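You operate a simulated robot arm through the tools that you are given. There is no shell and no other tool.

The job below is to be done with a simulated robot arm. You get a single attempt, and the scene is never put back.

JOB
Wind the black spool's wire onto the blue spool under the guard.
Fine: switch off, open the guard, put the wound spool in the long grey tray; leave the speed dial alone. Where these are worked on the way, their far stop is far enough and under half their travel is too little: clear guard.

Only the result counts: the job must be done as asked and must still hold three seconds after the hand-in. Knocking over, shifting, dropping, spilling or breaking anything else fails it.

ROBOT AND FRAMES
A 6-joint arm with a two-finger parallel gripper, fixed in place. Base frame: the origin is on the floor under the middle of its stand, x ahead of it, y to its left, z up; the work surface is at about z = 860. Units: mm, rad, N and s.
With the tool pointing down near the work surface it reaches from about 260 to 680 mm from the base axis. Its first joint turns from -1.152 to 1.152 rad. Payload 2.9 kg.
The TCP is the grasp point between the finger pads, 30 mm short of the fingertips. In the tool frame z runs along the fingers and y along their closing line. The gripper opens to 110 mm. The fingers are 20 mm wide and 10 mm thick; the gripper's body (48 by 112 mm) begins 55 mm behind the TCP.
Orientation is told as [roll, pitch, yaw] about the base's x, y, z axes, in that order, counted from this pose: with the fingers straight down and closing along the base's y, the tool's x points along the base's -x, its y along +y and its z along -z.

CONTROLS
- The arm moves only by the tool step_arm. Its argument "steps" is a list of rows, each an object of numbers (a shift or turn left out is 0, a gripper value left out holds the last): "tx", "ty", "tz": the shift along the tool's x, y, z in units of 30 mm (1.0 is 30 mm); "wx", "wy", "wz": the turn, a rotation vector about the tool's x, y, z in units of 4 degrees (1.0 is 4 degrees); "grip": the opening, from 0 (shut) to 1 (fully open). In form: [{"tx": .., "ty": .., "tz": .., "wx": .., "wy": .., "wz": .., "grip": ..}, ...]. A call has 1 to 20 rows; each row shifts and turns the commanded pose from where the row before left it, along the tool's axes as they then stand. A call with a number of a shift or a turn outside -1 to 1 is refused whole. Each row takes 0.2 s and may step no farther than 50 mm and 0.15 rad from the row before; otherwise, or with a gripper value out of range, the whole call is refused. A pose out of reach is approached as far as the arm can. The call stops where the force on the tool passes 40 N (or 10 N more than at its start, if that is more) or the arm is blocked; 0.2 s more then pass. The fingers move at their own pace (about 108 mm/s each) and stop on an object; they squeeze with about 38 N. The grip force told is the motor's: it shows also when the fingers shut on nothing. Time passes only in rows, and 0.2 s behind the last, so rows that do not move let the fingers close. The reply holds the time, the measured pose of the TCP, the force on the tool along the base axes, the opening and the grip force, in the units named above and with some noise, with the torque about the TCP (base axes, N m) and any sound that the robot's microphone picked up, and new pictures: "pictures" is both (left out), scene, wrist or none.
- Cameras (640 x 400 px; columns grow to the right, rows downward): "scene" is fixed at [77, 426.6, 1407.4]; the picture's right is [-0.78, -0.62, 0.00], its down [-0.22, 0.27, -0.94] and it looks along [0.59, -0.73, -0.34] (base axes); focal length 318 px, centre (320, 200). "wrist" rides on the gripper at [72, 17, -103] in the tool frame; the picture's right is [-0.23, 0.97, 0.00], its down [-0.76, -0.18, -0.62] and it looks along [-0.61, -0.14, 0.78] (tool axes); focal length 222 px, centre (320, 200). There is no depth. A picture from a camera that has moved, and an enlarged one, comes with that camera's place and axes in the base frame and with its lens.
- inspect(camera, box): a new picture of the part [left, top, right, bottom] of that camera's present view, enlarged. It takes no simulated time.
- finish_job(): hands the job in; it is judged then, once.

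Places have to be worked out from the pictures, the camera data and where the tool is seen. Open the gripper and draw the arm clear of the work before you hand the job in, unless the task says otherwise.

The tools are called after "Emit:" as name(argument=value, ...) on one line, values as JSON. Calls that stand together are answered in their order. step_arm: Moves the arm, as the interface text tells. Its arguments: {"type":"object","properties":{"steps":{"type":"array"},"pictures":{"type":"string","enum":["both","scene","wrist","none"]}},"required":["steps"]} The other tools are called the same way: inspect (camera, box) takes an enlarged picture of a part of a camera's view; finish_job () hands the job in.

At the start:

```text
time: 0.0
tool_pos: [446.8, -101.8, 1238.0]
tool_rot: [-0.002, 0.0, 0.001]
contact_force: [-1.0, -0.2, -0.5]
wrist_torque: [0.0, 0.02, 0.0]
grip_width: 109.7
grip_force: 0.1
```

scene: 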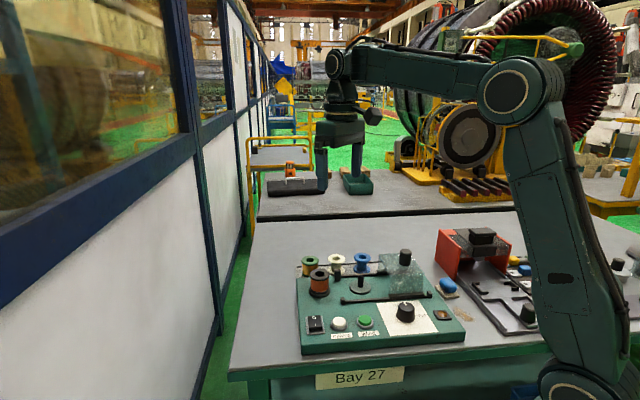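
wrist: 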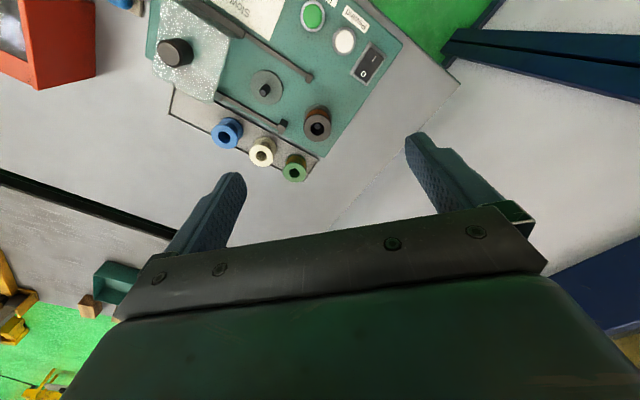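

I see a winding machine on the bench with a row of spools, a black/copper spool on a post, a guard, a dial, buttons and a rocker switch. I'll look closer at it with both cameras.

Emit:
inspect(camera="scene", box=[280, 220, 480, 370])

Emit:
inspect(camera="wrist", box=[120, 0, 440, 200])

Emit:
inspect(camera="scene", box=[420, 210, 640, 350])

```text
2.67 times, centred on (380, 295) of scene
camera zoom: at [77.0, 426.6, 1407.4], right [-0.78, -0.62, 0.0], down [-0.22, 0.27, -0.94], along [0.59, -0.73, -0.34], focal length 847 px, centre (160, -53)
```

zoom: 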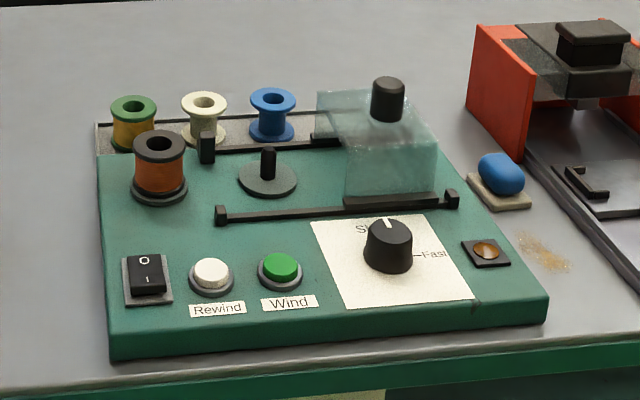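

```text
2.00 times, centred on (280, 100) of wrist
camera zoom: at [375.0, -84.9, 1340.8], right [0.23, 0.97, 0.0], down [0.76, -0.18, 0.62], along [0.61, -0.14, -0.78], focal length 444 px, centre (400, 400)
```

zoom: 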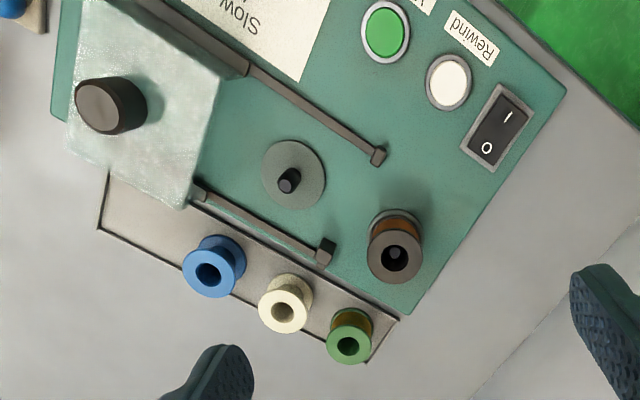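

```text
2.86 times, centred on (530, 280) of scene
camera zoom: at [77.0, 426.6, 1407.4], right [-0.78, -0.62, 0.0], down [-0.22, 0.27, -0.94], along [0.59, -0.73, -0.34], focal length 907 px, centre (-280, -29)
```

zoom: 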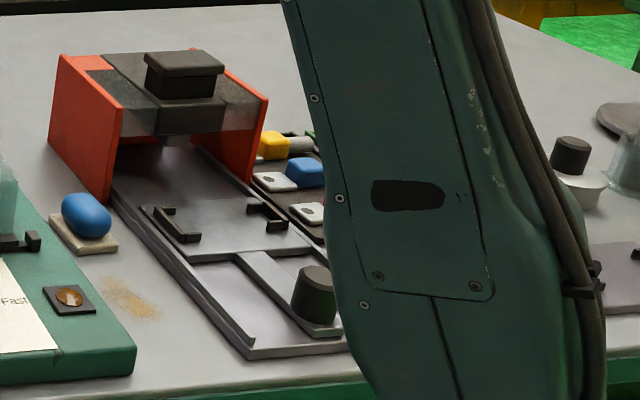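

From the two views I triangulate these places: the spindle near (443,-199) with its disc at z≈900, the black spool near (522,-122), the blue one near (506,-309) in the tray, and the guard knob near (362,-282,1000). The machine sits at about 45°. I'll yaw -45° and move to where the wrist camera sees it from its front.

Emit:
step_arm(steps=[{"wz": 1, "tz": 0.5}, {"wz": 1, "tz": 0.5}, {"wz": 1, "tz": 0.5}, {"wz": 1, "tz": 0.5}, {"wz": 1, "tz": 0.5}, {"wz": 1, "tz": 0.5}, {"wz": 1, "tz": 0.5}, {"wz": 1, "tz": 0.5}, {"wz": 1, "tz": 0.6}, {"wz": 1}, {"wz": 1}, {"wz": 0.25}, {"tx": 0.8, "ty": -0.5}, {"tx": 0.8, "ty": -0.6}, {"tx": 0.8, "ty": -0.6}, {"tx": 0.88, "ty": -0.54}, {}])

```text
time: 3.6
tool_pos: [329.3, -81.2, 1100.9]
tool_rot: [-0.001, -0.003, -0.785]
contact_force: [-0.4, 0.6, 0.0]
wrist_torque: [0.01, -0.02, 0.0]
grip_width: 110.0
grip_force: 0.0
camera wrist: at [290.6, -17.7, 1203.3], right [0.85, 0.53, 0.0], down [0.41, -0.66, 0.62], along [0.33, -0.53, -0.78], focal length 222 px, centre (320, 200)
```

scene: 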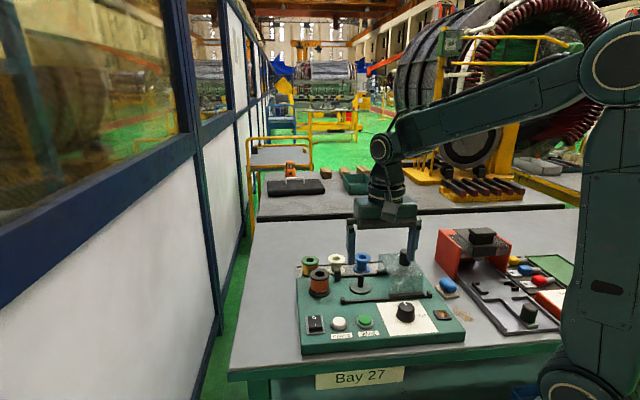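
wrist: 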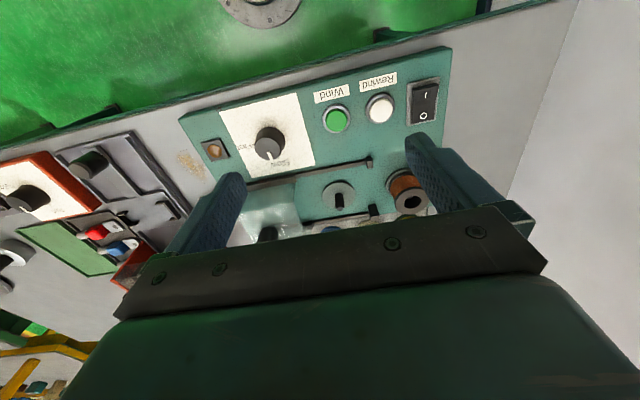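

The wrist camera now faces the machine's front panel. I'll enlarge the switch, the panel and the right-hand area.

Emit:
inspect(camera="wrist", box=[180, 40, 460, 250])

Emit:
inspect(camera="scene", box=[290, 235, 390, 345])

Emit:
inspect(camera="scene", box=[420, 210, 600, 340])

Emit:
inspect(camera="wrist", box=[380, 60, 460, 140])

```text
1.90 times, centred on (320, 145) of wrist
camera zoom: at [290.6, -17.7, 1203.3], right [0.85, 0.53, 0.0], down [0.41, -0.66, 0.62], along [0.33, -0.53, -0.78], focal length 423 px, centre (320, 305)
```

zoom: 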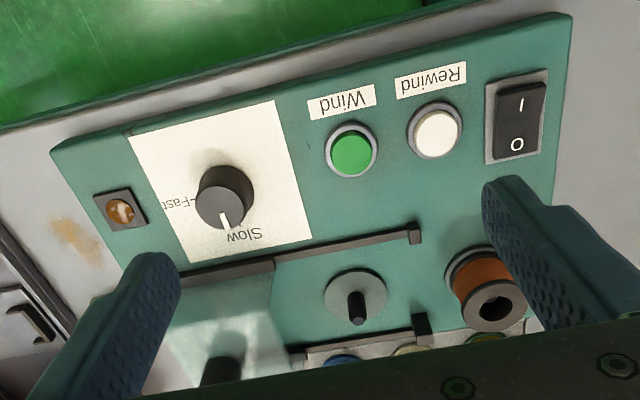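

```text
3.64 times, centred on (340, 290) of scene
camera zoom: at [77.0, 426.6, 1407.4], right [-0.78, -0.62, 0.0], down [-0.22, 0.27, -0.94], along [0.59, -0.73, -0.34], focal length 1155 px, centre (247, -127)
```

zoom: 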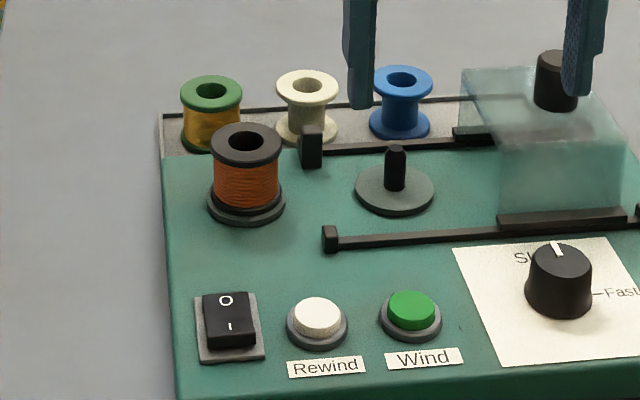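

```text
3.08 times, centred on (510, 275) of scene
camera zoom: at [77.0, 426.6, 1407.4], right [-0.78, -0.62, 0.0], down [-0.22, 0.27, -0.94], along [0.59, -0.73, -0.34], focal length 977 px, centre (-265, -31)
```

zoom: 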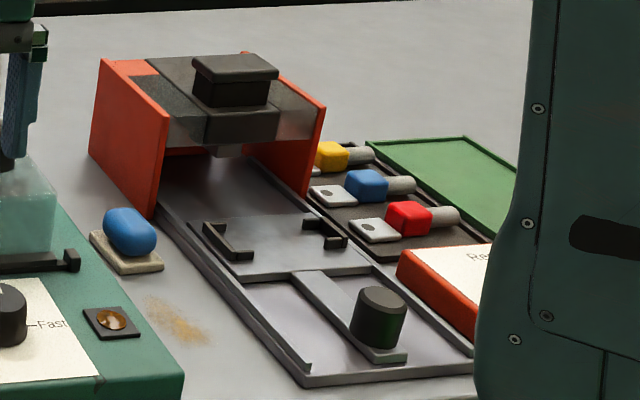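

```text
5.00 times, centred on (420, 100) of wrist
camera zoom: at [290.6, -17.7, 1203.3], right [0.85, 0.53, 0.0], down [0.41, -0.66, 0.62], along [0.33, -0.53, -0.78], focal length 1111 px, centre (-180, 700)
```

zoom: 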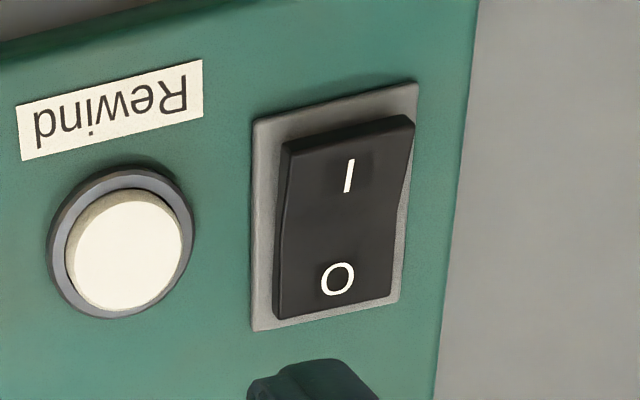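

The rocker shows O pressed and I raised, so the machine is off, and the dial points to Slow. Next I move forward over the machine to see the tray and spools from above.

Emit:
step_arm(steps=[{"tx": -1}, {"tx": -1}, {"tx": -1}, {"tx": -1}, {}])

Emit:
inspect(camera="wrist", box=[180, 0, 460, 200])

```text
time: 4.8
tool_pos: [413.8, -164.5, 1102.3]
tool_rot: [-0.002, -0.001, -0.785]
contact_force: [-0.4, 0.0, -0.2]
wrist_torque: [0.03, 0.0, 0.01]
grip_width: 110.1
grip_force: 0.0
camera wrist: at [375.6, -101.9, 1203.7], right [0.85, 0.53, 0.0], down [0.41, -0.66, 0.62], along [0.33, -0.53, -0.78], focal length 222 px, centre (320, 200)
```

scene: 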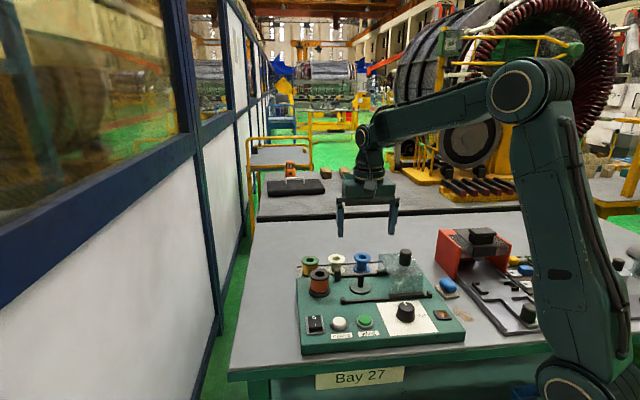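
wrist: 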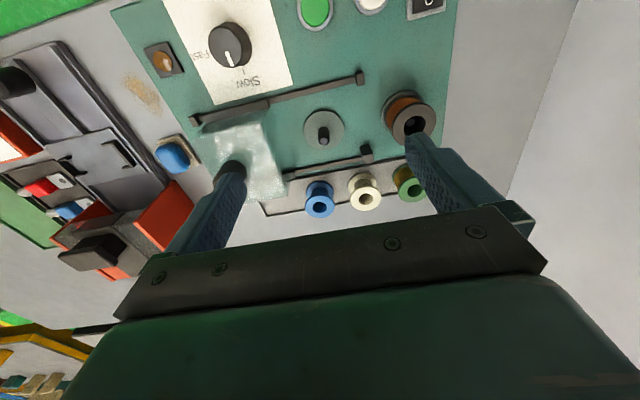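

```text
2.00 times, centred on (320, 100) of wrist
camera zoom: at [375.6, -101.9, 1203.7], right [0.85, 0.53, 0.0], down [0.41, -0.66, 0.62], along [0.33, -0.53, -0.78], focal length 444 px, centre (320, 400)
```

zoom: 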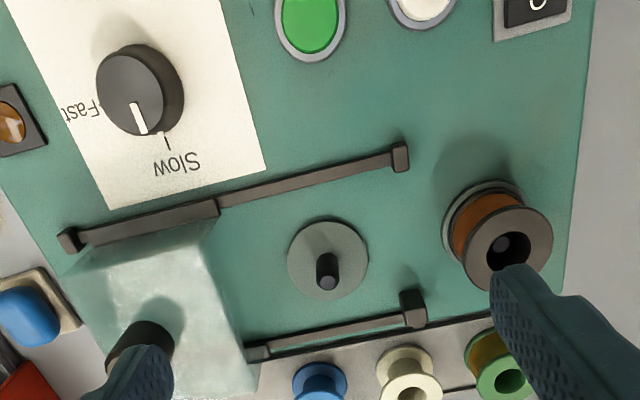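

The spindle works out at about (444,-200). I'll move on another ~95 mm along the machine's back direction to look at the tray and spools, and at what lies around them.

Emit:
step_arm(steps=[{"tx": -1}, {"tx": -1, "ty": -0.5}, {"tx": -1, "ty": -0.5}, {}], pictures="wrist")

Emit:
inspect(camera="wrist", box=[220, 40, 460, 200])

```text
time: 5.8
tool_pos: [455.0, -250.7, 1100.0]
tool_rot: [-0.002, -0.001, -0.786]
contact_force: [-0.7, -0.4, 0.6]
wrist_torque: [-0.02, 0.0, 0.05]
grip_width: 110.0
grip_force: 0.0
camera wrist: at [417.1, -186.5, 1202.9], right [0.85, 0.53, 0.0], down [0.41, -0.66, 0.62], along [0.33, -0.53, -0.78], focal length 222 px, centre (320, 200)
```

wrist: 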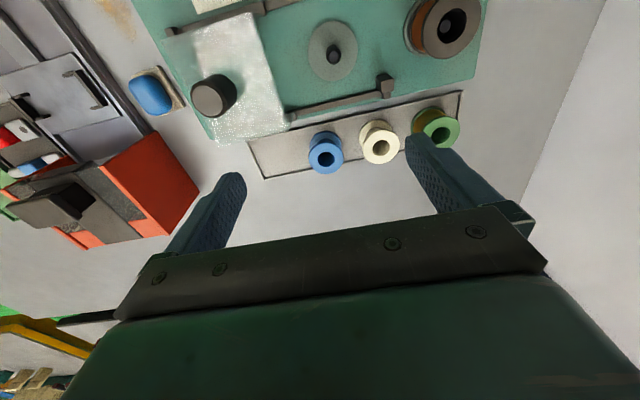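

```text
2.50 times, centred on (340, 120) of wrist
camera zoom: at [417.1, -186.5, 1202.9], right [0.85, 0.53, 0.0], down [0.41, -0.66, 0.62], along [0.33, -0.53, -0.78], focal length 555 px, centre (270, 400)
```

zoom: 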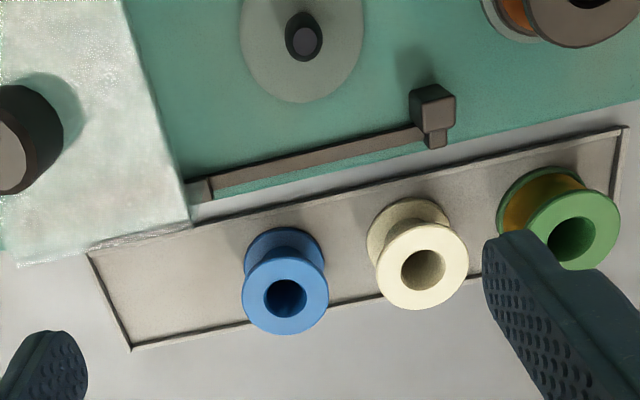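

The tray behind the machine is the long grey one, about 323 by 72 mm, and the blue spool stands in it at about (505,-309). I'll narrow the grip to 70 mm so the fingers miss the white spool, then move above the blue one at z≈1000 to check alignment.

Emit:
step_arm(steps=[{"tx": -0.9, "ty": -0.1, "tz": 0.3, "grip": 0.636}, {"tx": -0.9, "ty": -0.13, "tz": 0.6}, {"tx": -0.77, "tz": 0.8}, {"tz": 0.8}, {"tz": 0.8}, {}])

Emit:
inspect(camera="wrist", box=[220, 60, 420, 220])

```text
time: 7.2
tool_pos: [506.9, -309.3, 1002.1]
tool_rot: [-0.001, 0.0, -0.785]
contact_force: [-0.1, -1.1, -0.2]
wrist_torque: [-0.03, 0.01, -0.06]
grip_width: 69.9
grip_force: 0.0
camera wrist: at [467.8, -246.0, 1104.1], right [0.85, 0.53, 0.0], down [0.41, -0.66, 0.62], along [0.33, -0.53, -0.78], focal length 222 px, centre (320, 200)
```

scene: 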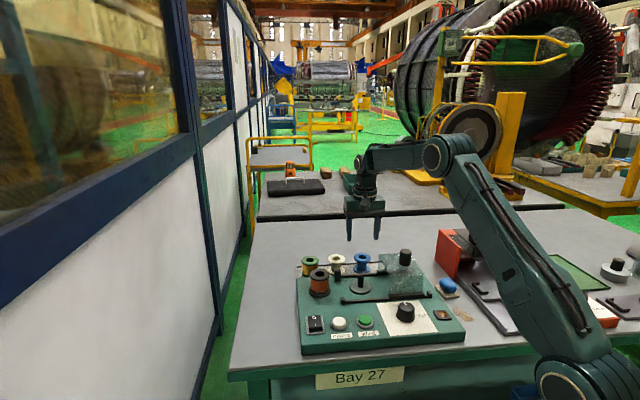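
wrist: 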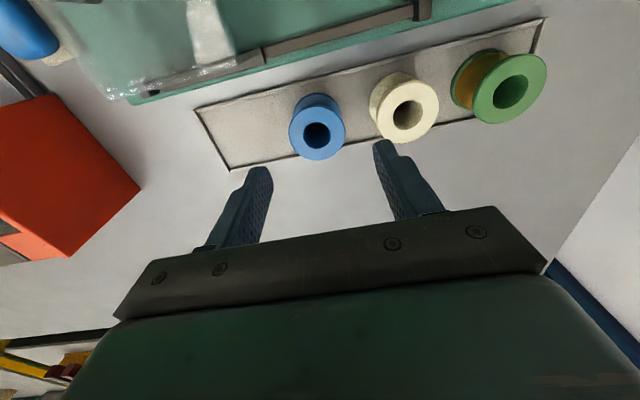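

```text
2.50 times, centred on (320, 140) of wrist
camera zoom: at [467.8, -246.0, 1104.1], right [0.85, 0.53, 0.0], down [0.41, -0.66, 0.62], along [0.33, -0.53, -0.78], focal length 555 px, centre (320, 350)
```

zoom: 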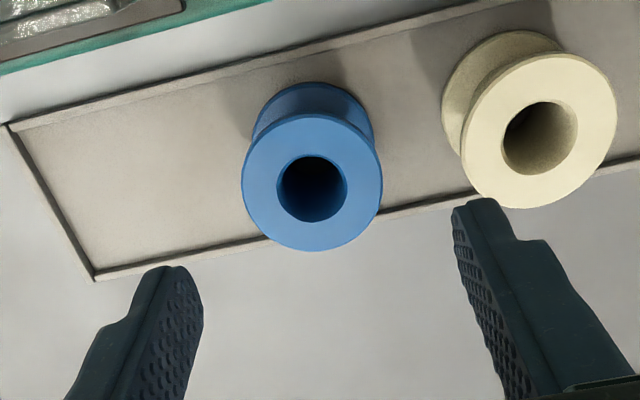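

The spool's axis lies about 2–3 mm to the -e1 side of the TCP line. I correct that, lower to z≈945 and check the view before going down around it.

Emit:
step_arm(steps=[{"ty": -0.08, "tz": 0.6}, {"tz": 0.7}, {"tz": 0.6}, {}], pictures="wrist")

Emit:
inspect(camera="wrist", box=[220, 80, 420, 240])

Emit:
inspect(camera="scene", box=[300, 170, 430, 290])

```text
time: 8.2
tool_pos: [504.0, -311.4, 944.0]
tool_rot: [-0.001, -0.003, -0.787]
contact_force: [0.7, 0.3, -0.5]
wrist_torque: [-0.02, 0.02, -0.02]
grip_width: 70.1
grip_force: 0.1
camera wrist: at [465.8, -248.0, 1046.8], right [0.85, 0.53, 0.0], down [0.41, -0.66, 0.62], along [0.33, -0.53, -0.78], focal length 222 px, centre (320, 200)
```

wrist: 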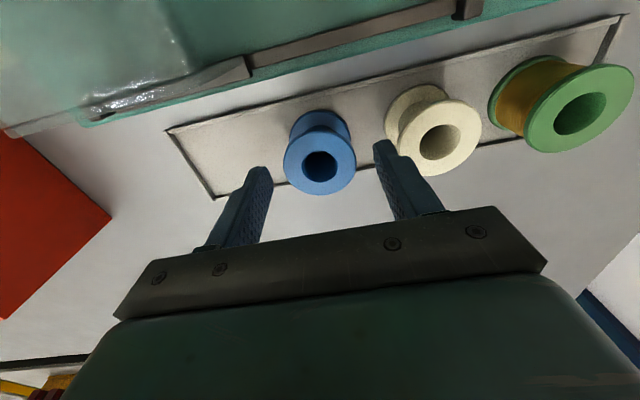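

```text
2.50 times, centred on (320, 160) of wrist
camera zoom: at [465.8, -248.0, 1046.8], right [0.85, 0.53, 0.0], down [0.41, -0.66, 0.62], along [0.33, -0.53, -0.78], focal length 555 px, centre (320, 300)
```

zoom: 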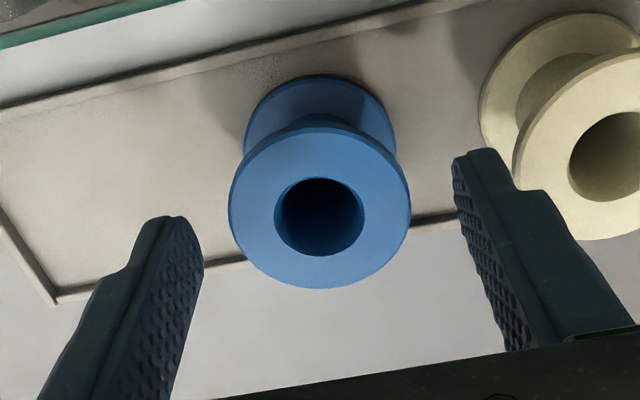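

```text
3.33 times, centred on (365, 230) of scene
camera zoom: at [77.0, 426.6, 1407.4], right [-0.78, -0.62, 0.0], down [-0.22, 0.27, -0.94], along [0.59, -0.73, -0.34], focal length 1059 px, centre (170, 100)
```

zoom: 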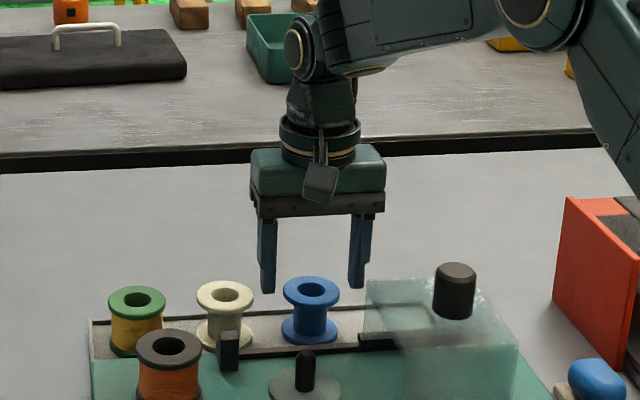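

Comparing views, the spool top may be lower than I thought, somewhere in z 902–912, with a small possible e2 offset. I'll lower another 20 mm between the fingers' clearance and measure again.

Emit:
step_arm(steps=[{"tz": 0.4}, {"tz": 0.3}, {}], pictures="none")

Emit:
inspect(camera="wrist", box=[220, 80, 420, 240])

Emit:
inspect(camera="scene", box=[330, 215, 400, 285])

```text
time: 9.0
tool_pos: [504.5, -312.0, 923.0]
tool_rot: [-0.002, -0.002, -0.786]
contact_force: [-1.0, -0.3, 0.7]
wrist_torque: [-0.01, 0.01, 0.0]
grip_width: 69.8
grip_force: 0.1
```

```text
2.50 times, centred on (320, 160) of wrist
camera zoom: at [466.1, -248.1, 1025.9], right [0.85, 0.53, 0.0], down [0.41, -0.66, 0.62], along [0.33, -0.53, -0.78], focal length 555 px, centre (320, 300)
```

zoom: 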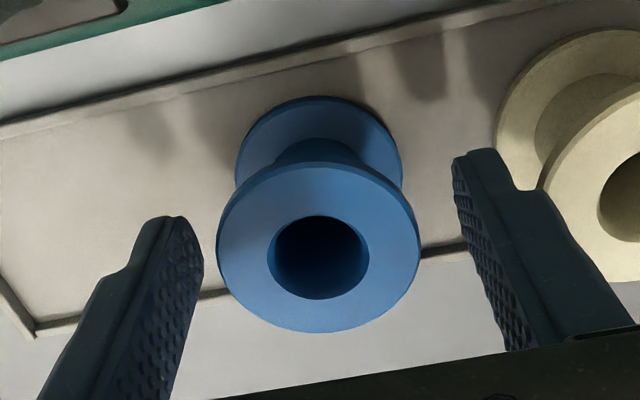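

```text
5.71 times, centred on (365, 250) of scene
camera zoom: at [77.0, 426.6, 1407.4], right [-0.78, -0.62, 0.0], down [-0.22, 0.27, -0.94], along [0.59, -0.73, -0.34], focal length 1815 px, centre (63, -86)
```

zoom: 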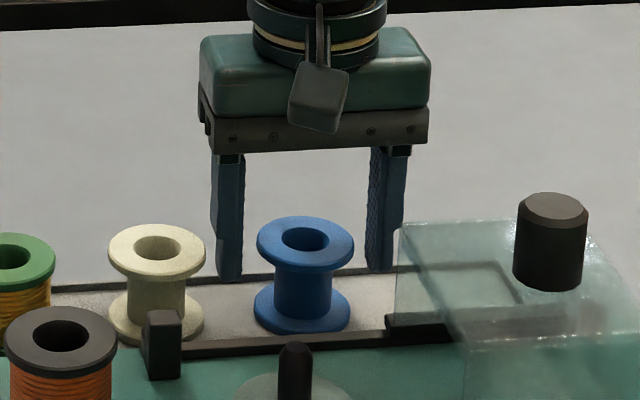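

The spool's top is at about z=909, its height about 42 mm and its flange about 49.5 mm, so the TCP is now well centred. I'll lower to z≈902 with the fingertips just above the tray floor, and close.

Emit:
step_arm(steps=[{"tx": -0.05, "tz": 0.4}, {"tz": 0.3}, {}, {"grip": 0.3}, {"grip": 0.3}, {}, {}])

Emit:
inspect(camera="scene", box=[330, 215, 400, 285])

```text
time: 10.6
tool_pos: [505.6, -312.9, 902.0]
tool_rot: [-0.001, -0.003, -0.785]
contact_force: [1.2, 0.3, 0.5]
wrist_torque: [0.03, 0.0, 0.0]
grip_width: 51.1
grip_force: 37.9
camera wrist: at [467.1, -249.1, 1005.2], right [0.85, 0.53, 0.0], down [0.41, -0.66, 0.62], along [0.33, -0.53, -0.78], focal length 222 px, centre (320, 200)
```

scene: 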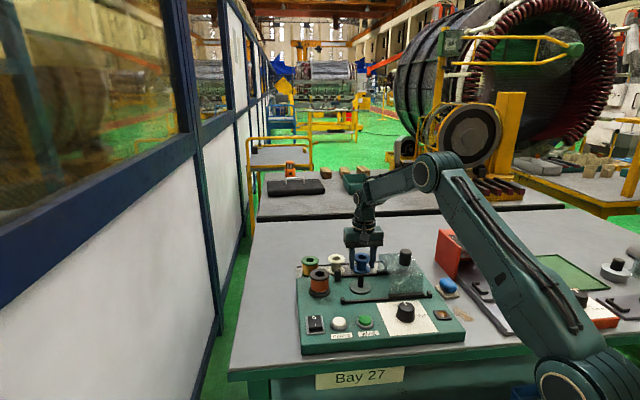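
wrist: 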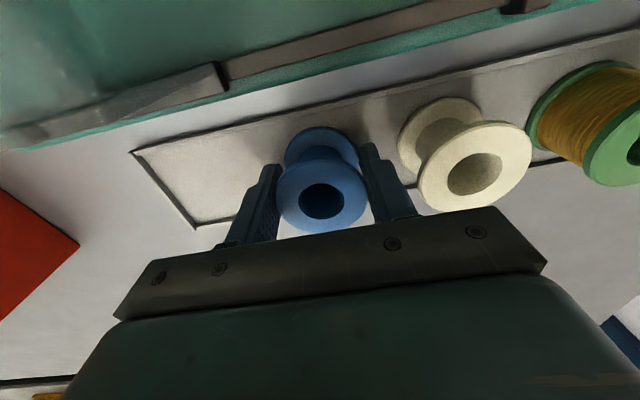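

```text
5.71 times, centred on (365, 250) of scene
camera zoom: at [77.0, 426.6, 1407.4], right [-0.78, -0.62, 0.0], down [-0.22, 0.27, -0.94], along [0.59, -0.73, -0.34], focal length 1815 px, centre (63, -86)
```

zoom: 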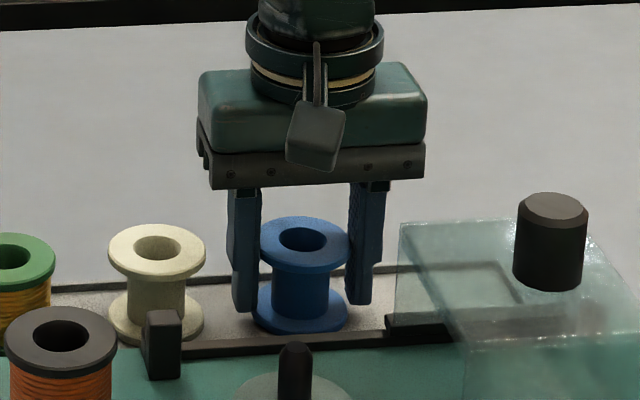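

The grip holds at 51.1 mm with 38 N. I lift the blue spool about 100 mm and carry it to above the spindle.

Emit:
step_arm(steps=[{"tz": -0.5}, {"tz": -0.8}, {"tz": -0.8}, {"tz": -0.8}, {"tz": -0.6}, {"tx": 0.8, "ty": 0.24}, {"tx": 0.8, "ty": 0.24}, {"tx": 0.8, "ty": 0.24}, {"tx": 0.8, "ty": 0.24}, {"tx": 0.8, "ty": 0.24}, {"tx": 0.13}, {}])

Emit:
inspect(camera="wrist", box=[220, 80, 420, 240])

Emit:
inspect(camera="scene", box=[310, 205, 410, 305])

```text
time: 13.2
tool_pos: [443.9, -198.6, 1006.0]
tool_rot: [0.0, -0.002, -0.785]
contact_force: [-0.3, -0.4, -0.6]
wrist_torque: [-0.05, -0.02, 0.0]
grip_width: 50.8
grip_force: 38.2
camera wrist: at [405.2, -134.8, 1109.8], right [0.85, 0.53, 0.0], down [0.41, -0.66, 0.62], along [0.33, -0.53, -0.78], focal length 222 px, centre (320, 200)
```

scene: 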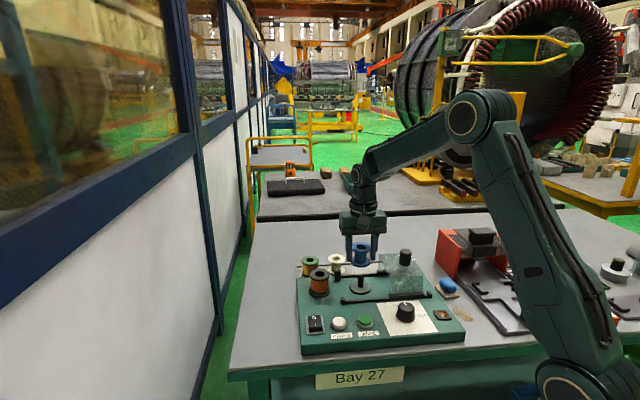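
wrist: 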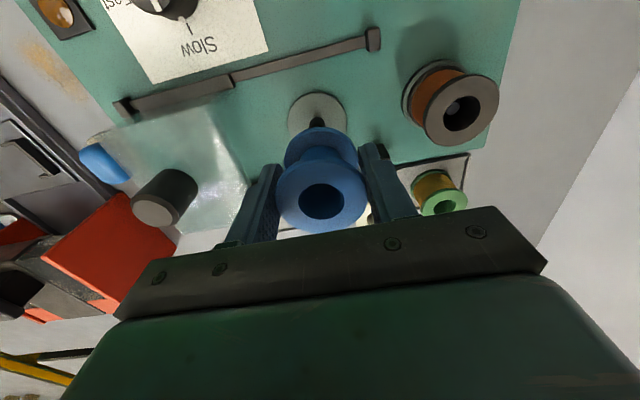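

```text
2.50 times, centred on (320, 160) of wrist
camera zoom: at [405.2, -134.8, 1109.8], right [0.85, 0.53, 0.0], down [0.41, -0.66, 0.62], along [0.33, -0.53, -0.78], focal length 555 px, centre (320, 300)
```

zoom: 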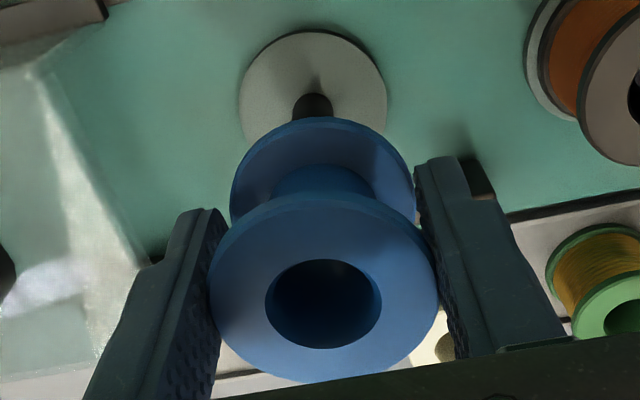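

```text
4.00 times, centred on (360, 255) of scene
camera zoom: at [77.0, 426.6, 1407.4], right [-0.78, -0.62, 0.0], down [-0.22, 0.27, -0.94], along [0.59, -0.73, -0.34], focal length 1270 px, centre (160, -20)
```

zoom: 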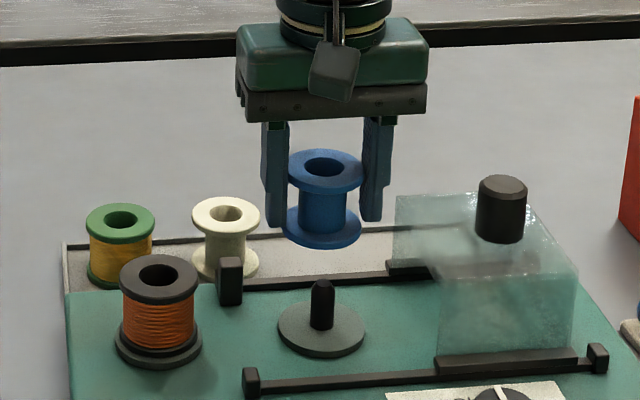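

The held spool is centred with the TCP. Combining both views, the spindle disc lies about 2 mm toward -e1 and 1.6 mm toward -e2, at z≈892, with the pin tip near 927. I correct for that and lower to z≈975, still above the pin.

Emit:
step_arm(steps=[{"tx": 0.055, "ty": -0.067, "tz": 0.4}, {"tz": 0.6}, {}], pictures="none")

Emit:
inspect(camera="wrist", box=[260, 80, 380, 176])

Emit:
inspect(camera="scene", box=[320, 225, 400, 305])

```text
time: 14.0
tool_pos: [441.8, -199.8, 976.7]
tool_rot: [-0.002, 0.0, -0.785]
contact_force: [0.6, -0.3, -0.8]
wrist_torque: [-0.01, -0.01, 0.03]
grip_width: 50.7
grip_force: 38.0
```

```text
4.17 times, centred on (320, 128) of wrist
camera zoom: at [402.9, -135.7, 1079.5], right [0.85, 0.53, 0.0], down [0.41, -0.66, 0.62], along [0.33, -0.53, -0.78], focal length 926 px, centre (320, 500)
```

zoom: 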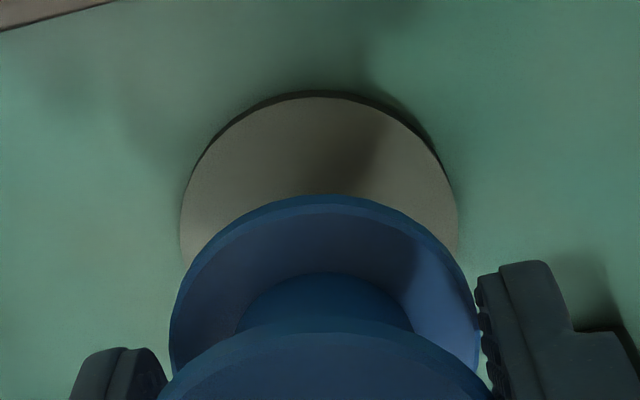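

```text
5.00 times, centred on (360, 265) of scene
camera zoom: at [77.1, 426.6, 1407.4], right [-0.78, -0.62, 0.0], down [-0.22, 0.27, -0.94], along [0.59, -0.73, -0.34], focal length 1588 px, centre (120, -125)
```

zoom: 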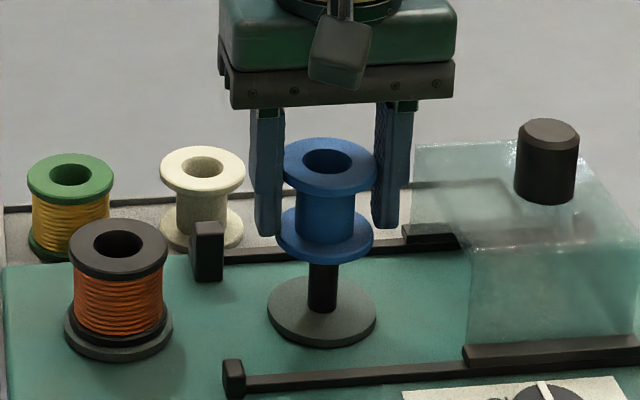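

Both views agree the spool is aligned with the pin to within 1–2 mm. I lower it over the pin to just above the disc and check the force.

Emit:
step_arm(steps=[{"tz": 0.3}, {"tz": 0.3}, {"tz": 0.3}, {"tz": 0.3}, {"tz": 0.2}, {}], pictures="none")

Emit:
inspect(camera="scene", box=[320, 235, 400, 315])

```text
time: 15.4
tool_pos: [442.8, -199.9, 935.4]
tool_rot: [-0.001, -0.003, -0.785]
contact_force: [-0.2, -1.0, 0.4]
wrist_torque: [0.02, 0.02, 0.02]
grip_width: 50.6
grip_force: 38.4
```

```text
5.00 times, centred on (360, 275) of scene
camera zoom: at [77.1, 426.6, 1407.4], right [-0.78, -0.62, 0.0], down [-0.22, 0.27, -0.94], along [0.59, -0.73, -0.34], focal length 1588 px, centre (120, -175)
```

zoom: 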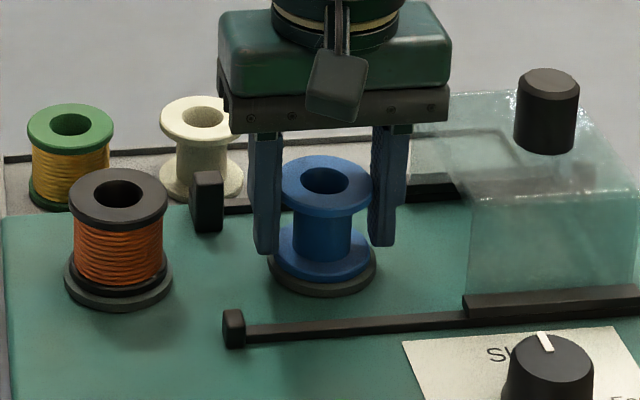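

No contact yet; the spool is around the pin a few mm above the disc. I ease it down in small steps until the force shows touch.

Emit:
step_arm(steps=[{"tz": 0.07}, {"tz": 0.06}, {}], pictures="none")

```text
time: 16.2
tool_pos: [441.4, -199.4, 934.4]
tool_rot: [0.0, -0.005, -0.787]
contact_force: [-8.2, 1.7, 28.4]
wrist_torque: [0.03, -0.02, 0.0]
grip_width: 51.2
grip_force: 38.1
```

A 28 N upward force shows contact. I look closely whether the spool rests flush on the disc.

Emit:
inspect(camera="scene", box=[335, 245, 385, 300])

Emit:
inspect(camera="wrist", box=[240, 90, 400, 240])

```text
7.27 times, centred on (360, 272) of scene
camera zoom: at [76.4, 426.8, 1407.4], right [-0.78, -0.62, 0.0], down [-0.21, 0.27, -0.94], along [0.59, -0.73, -0.34], focal length 2310 px, centre (29, -327)
```

zoom: 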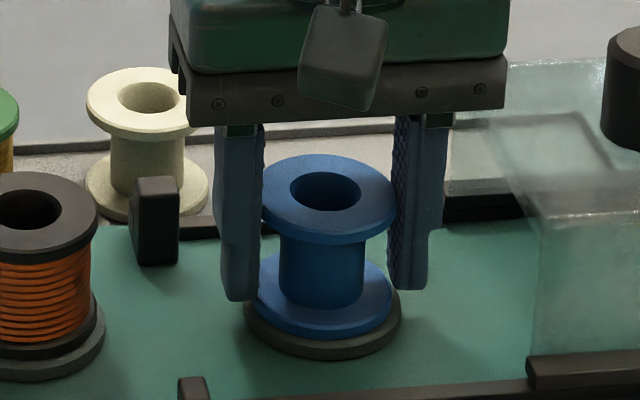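

```text
2.67 times, centred on (320, 165) of wrist
camera zoom: at [402.9, -136.3, 1035.4], right [0.85, 0.53, 0.0], down [0.41, -0.66, 0.63], along [0.33, -0.53, -0.78], focal length 592 px, centre (320, 293)
```

zoom: 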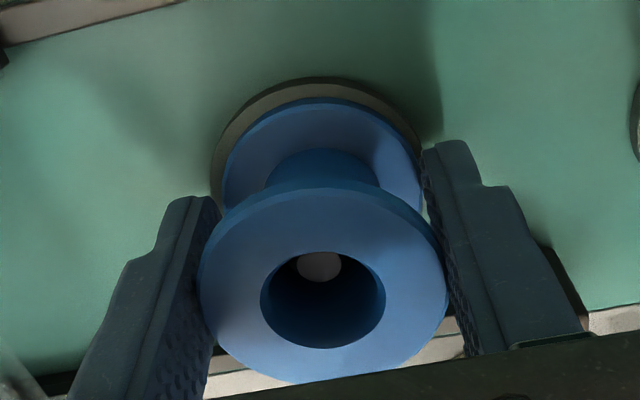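

The pin shows inside the bore and the spool sits flush on the disc, matching the black spool's height above its own disc. I ease off the push, open to 75 mm and rise.

Emit:
step_arm(steps=[{"tz": -0.06}, {"grip": 0.68}, {"grip": 0.68}, {}, {"tz": -0.3}, {"tz": -0.7}, {"tz": -0.8}, {"tz": -0.8}, {"tz": -0.8}, {}])

Emit:
inspect(camera="scene", box=[290, 235, 410, 325])

Emit:
inspect(camera="wrist", box=[180, 20, 460, 210])

```text
time: 18.4
tool_pos: [439.7, -198.7, 1035.1]
tool_rot: [-0.002, -0.001, -0.785]
contact_force: [-0.2, -0.5, 0.2]
wrist_torque: [0.0, 0.03, 0.02]
grip_width: 74.6
grip_force: 0.1
camera wrist: at [401.9, -136.4, 1137.5], right [0.85, 0.53, 0.0], down [0.41, -0.66, 0.62], along [0.33, -0.53, -0.78], focal length 222 px, centre (320, 200)
```

scene: 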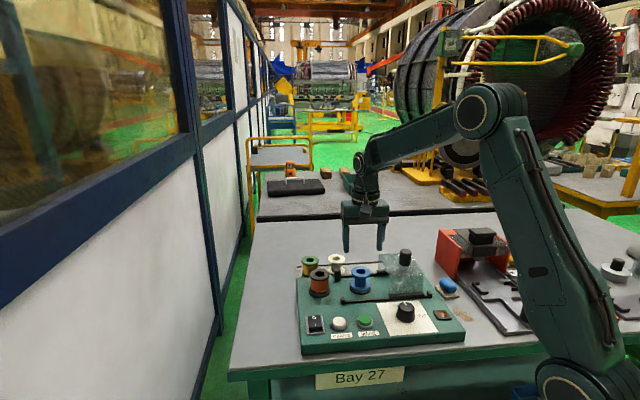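
wrist: 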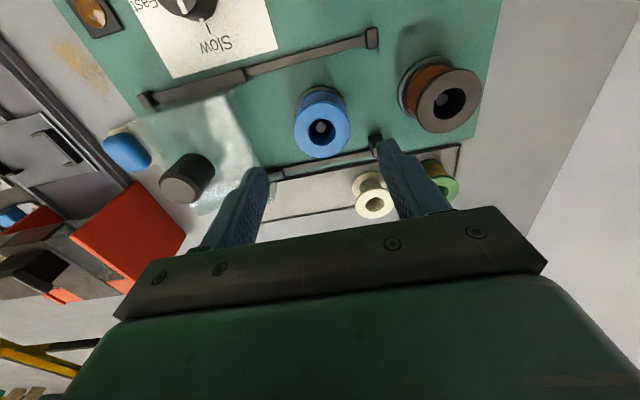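

```text
4.44 times, centred on (350, 280) of scene
camera zoom: at [77.0, 426.6, 1407.4], right [-0.78, -0.62, 0.0], down [-0.22, 0.27, -0.94], along [0.59, -0.73, -0.34], focal length 1412 px, centre (187, -156)
```

zoom: 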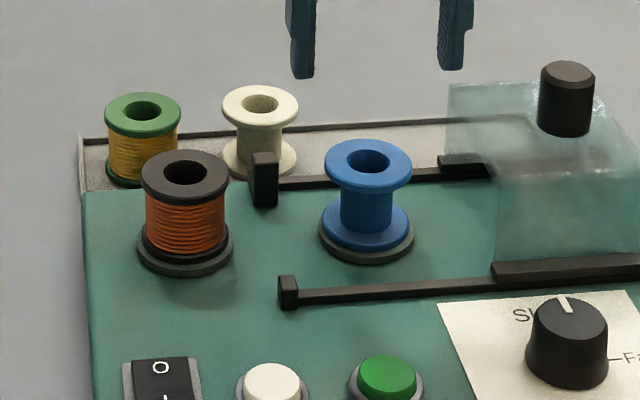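

```text
2.11 times, centred on (320, 115) of wrist
camera zoom: at [401.9, -136.4, 1137.5], right [0.85, 0.53, 0.0], down [0.41, -0.66, 0.62], along [0.33, -0.53, -0.78], focal length 468 px, centre (320, 379)
```

zoom: 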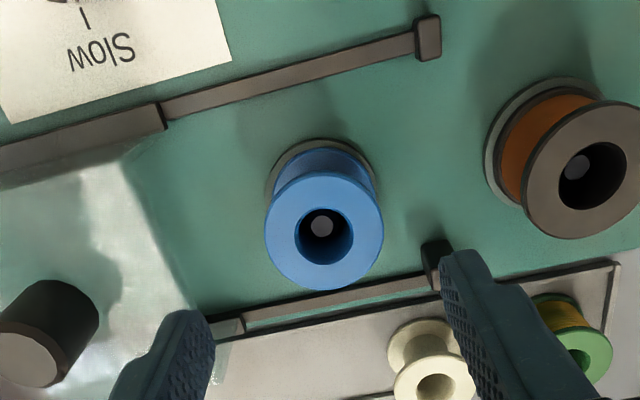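

The blue spool sits properly on the spindle. Next is the guard, whose knob I estimate at about (363,-281) with its top at z≈1000; I move above it with a 60 mm opening and check.

Emit:
step_arm(steps=[{"tz": -0.8, "grip": 0.55}, {"ty": -0.95, "tx": -0.03}, {"ty": -0.95, "tx": -0.03}, {"ty": -0.95, "tx": -0.03}, {"ty": -0.92, "tx": -0.04}, {}])

Emit:
inspect(camera="wrist", box=[220, 80, 420, 240])

Emit:
inspect(camera="scene", box=[340, 190, 460, 310])

```text
time: 19.8
tool_pos: [364.0, -281.9, 1060.1]
tool_rot: [-0.002, -0.001, -0.785]
contact_force: [0.1, -0.1, -0.3]
wrist_torque: [-0.01, 0.01, 0.01]
grip_width: 60.6
grip_force: 0.0
camera wrist: at [324.4, -218.9, 1162.5], right [0.85, 0.53, 0.0], down [0.41, -0.66, 0.62], along [0.33, -0.53, -0.78], focal length 222 px, centre (320, 200)
```

scene: 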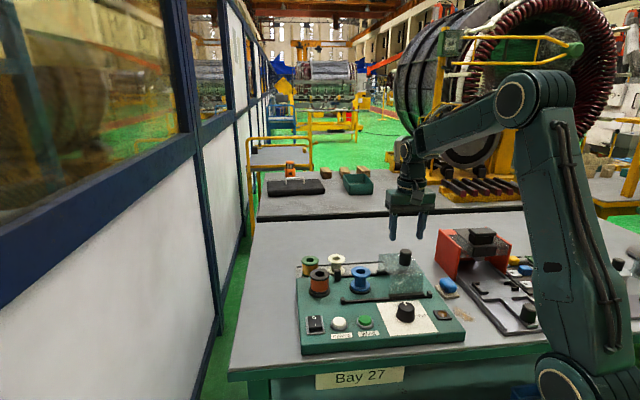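
wrist: 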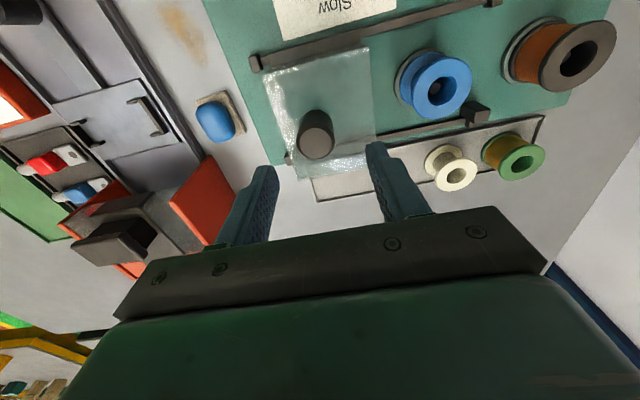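

```text
2.50 times, centred on (320, 160) of wrist
camera zoom: at [324.4, -218.9, 1162.5], right [0.85, 0.53, 0.0], down [0.41, -0.66, 0.62], along [0.33, -0.53, -0.78], focal length 555 px, centre (320, 300)
```

zoom: 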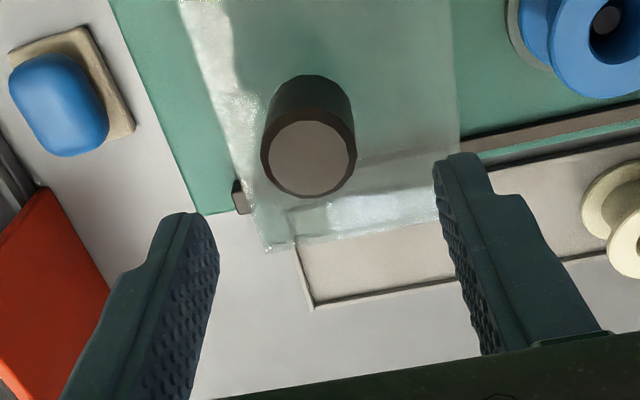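

```text
3.33 times, centred on (400, 250) of scene
camera zoom: at [77.0, 426.6, 1407.4], right [-0.78, -0.62, 0.0], down [-0.22, 0.27, -0.94], along [0.59, -0.73, -0.34], focal length 1059 px, centre (53, 33)
```

zoom: 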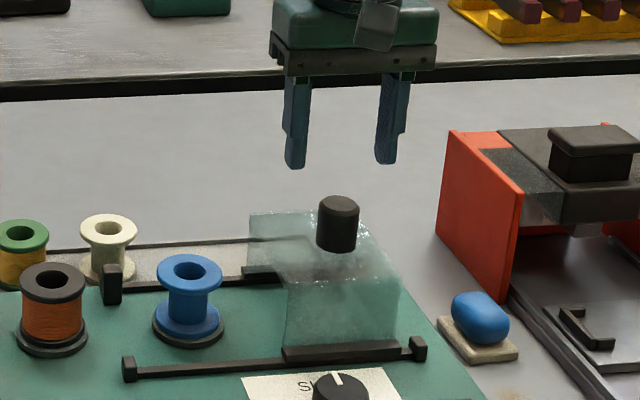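

The knob is centred within about 3 mm of the TCP line, so I correct that and lower the fingers around it to z≈1008, checking tip clearance over the guard top.

Emit:
step_arm(steps=[{"ty": -0.1, "tz": 0.4}, {"tz": 0.5}, {"tz": 0.5}, {"tz": 0.33}, {}], pictures="none")

Emit:
inspect(camera="scene", box=[370, 225, 440, 295])

Emit:
inspect(camera="wrist", box=[220, 80, 420, 240])

```text
time: 21.0
tool_pos: [360.9, -284.7, 1007.1]
tool_rot: [-0.002, 0.0, -0.784]
contact_force: [0.9, 0.5, -0.3]
wrist_torque: [0.0, -0.01, -0.02]
grip_width: 60.3
grip_force: 0.0
```

```text
5.71 times, centred on (405, 260) of scene
camera zoom: at [77.0, 426.6, 1407.4], right [-0.78, -0.62, 0.0], down [-0.22, 0.27, -0.94], along [0.59, -0.73, -0.34], focal length 1815 px, centre (-166, -143)
```

zoom: 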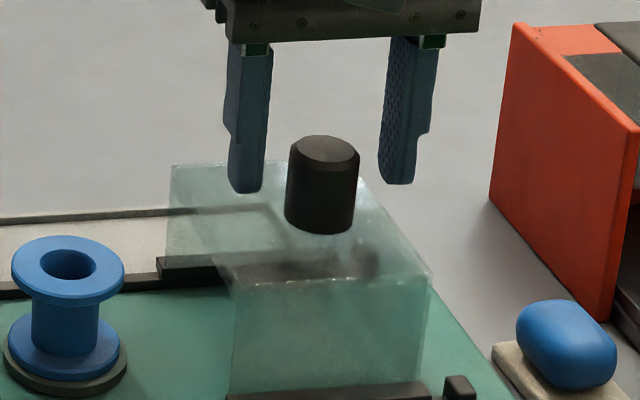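

```text
2.50 times, centred on (320, 160) of wrist
camera zoom: at [322.6, -220.6, 1109.9], right [0.85, 0.53, 0.0], down [0.41, -0.66, 0.62], along [0.33, -0.53, -0.78], focal length 555 px, centre (320, 300)
```

zoom: 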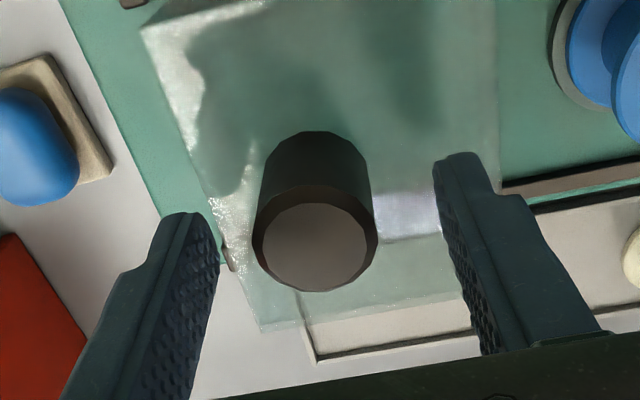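

The fingers straddle the knob evenly. I lower 6 mm more, close loosely to about 40 mm, and push the guard along +e1 toward its far stop.

Emit:
step_arm(steps=[{"tz": 0.2, "grip": 0.36}, {}, {"ty": 0.3}, {"ty": 0.4}, {"ty": 0.4}, {"ty": 0.4}, {"ty": 0.4}, {"ty": 0.4}, {"ty": 0.4}, {"ty": 0.4}, {"ty": 0.4}, {"ty": 0.3}, {}])

Emit:
inspect(camera="scene", box=[310, 215, 430, 305])

```text
time: 23.8
tool_pos: [440.8, -205.0, 1000.5]
tool_rot: [-0.004, -0.001, -0.79]
contact_force: [-14.8, -14.1, 1.3]
wrist_torque: [0.11, 0.33, -0.03]
grip_width: 49.5
grip_force: 10.1
camera wrist: at [403.2, -141.4, 1103.1], right [0.85, 0.52, 0.0], down [0.41, -0.66, 0.62], along [0.32, -0.53, -0.78], focal length 222 px, centre (320, 200)
```

scene: 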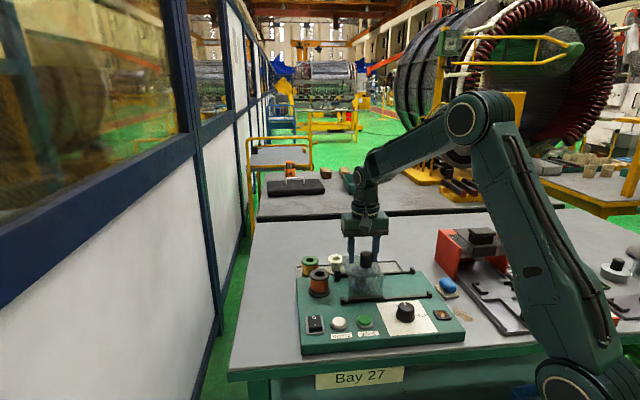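
wrist: 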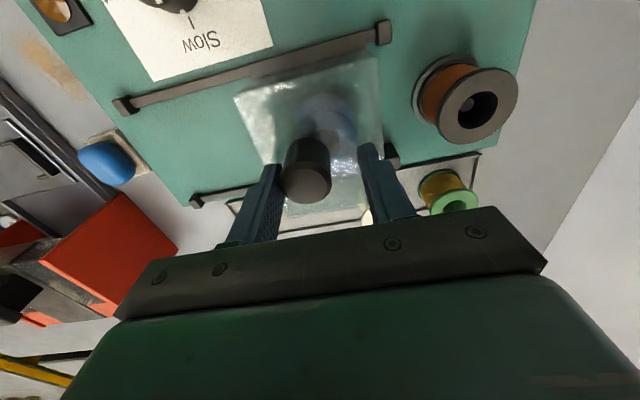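

```text
4.44 times, centred on (370, 260) of scene
camera zoom: at [76.6, 426.2, 1407.6], right [-0.78, -0.62, 0.0], down [-0.22, 0.27, -0.94], along [0.59, -0.73, -0.34], focal length 1412 px, centre (98, -67)
```

zoom: 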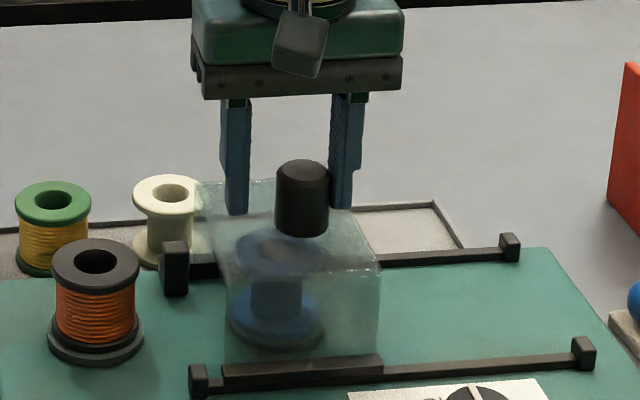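

The guard has nearly covered the spool, with about 9 mm left before the shoe meets the stop post. I keep pushing in small steps until the force shows the stop.

Emit:
step_arm(steps=[{"ty": 0.15}, {"ty": 0.15}, {"ty": 0.15}, {"ty": 0.15}, {}], pictures="wrist")

Emit:
inspect(camera="scene", box=[310, 215, 430, 305])

```text
time: 24.4
tool_pos: [441.9, -204.1, 1000.5]
tool_rot: [-0.012, 0.004, -0.806]
contact_force: [-18.9, -18.5, 4.6]
wrist_torque: [0.11, 0.42, 0.01]
grip_width: 52.8
grip_force: 13.6
stopped in row 3: the force on the tool passed its limit at 42 N (the readings are from after the stop); the commanded pose is now the measured one
camera wrist: at [406.8, -139.4, 1102.8], right [0.86, 0.51, -0.01], down [0.4, -0.67, 0.62], along [0.31, -0.54, -0.78], focal length 222 px, centre (320, 200)
```

wrist: 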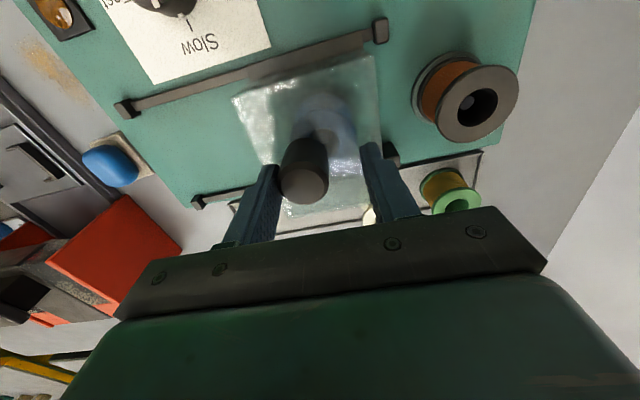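

```text
4.44 times, centred on (370, 260) of scene
camera zoom: at [76.4, 426.1, 1407.6], right [-0.78, -0.62, 0.0], down [-0.21, 0.27, -0.94], along [0.59, -0.73, -0.34], focal length 1412 px, centre (98, -67)
```

zoom: 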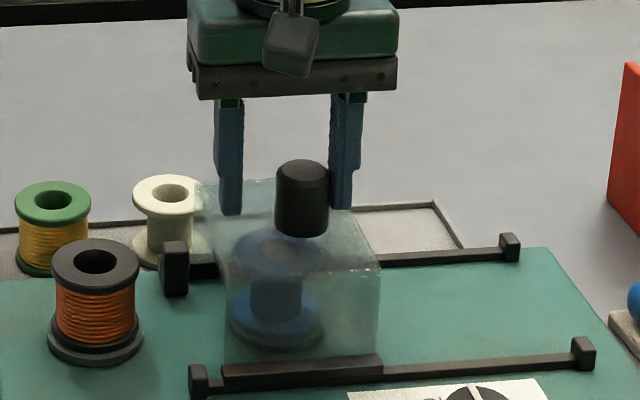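

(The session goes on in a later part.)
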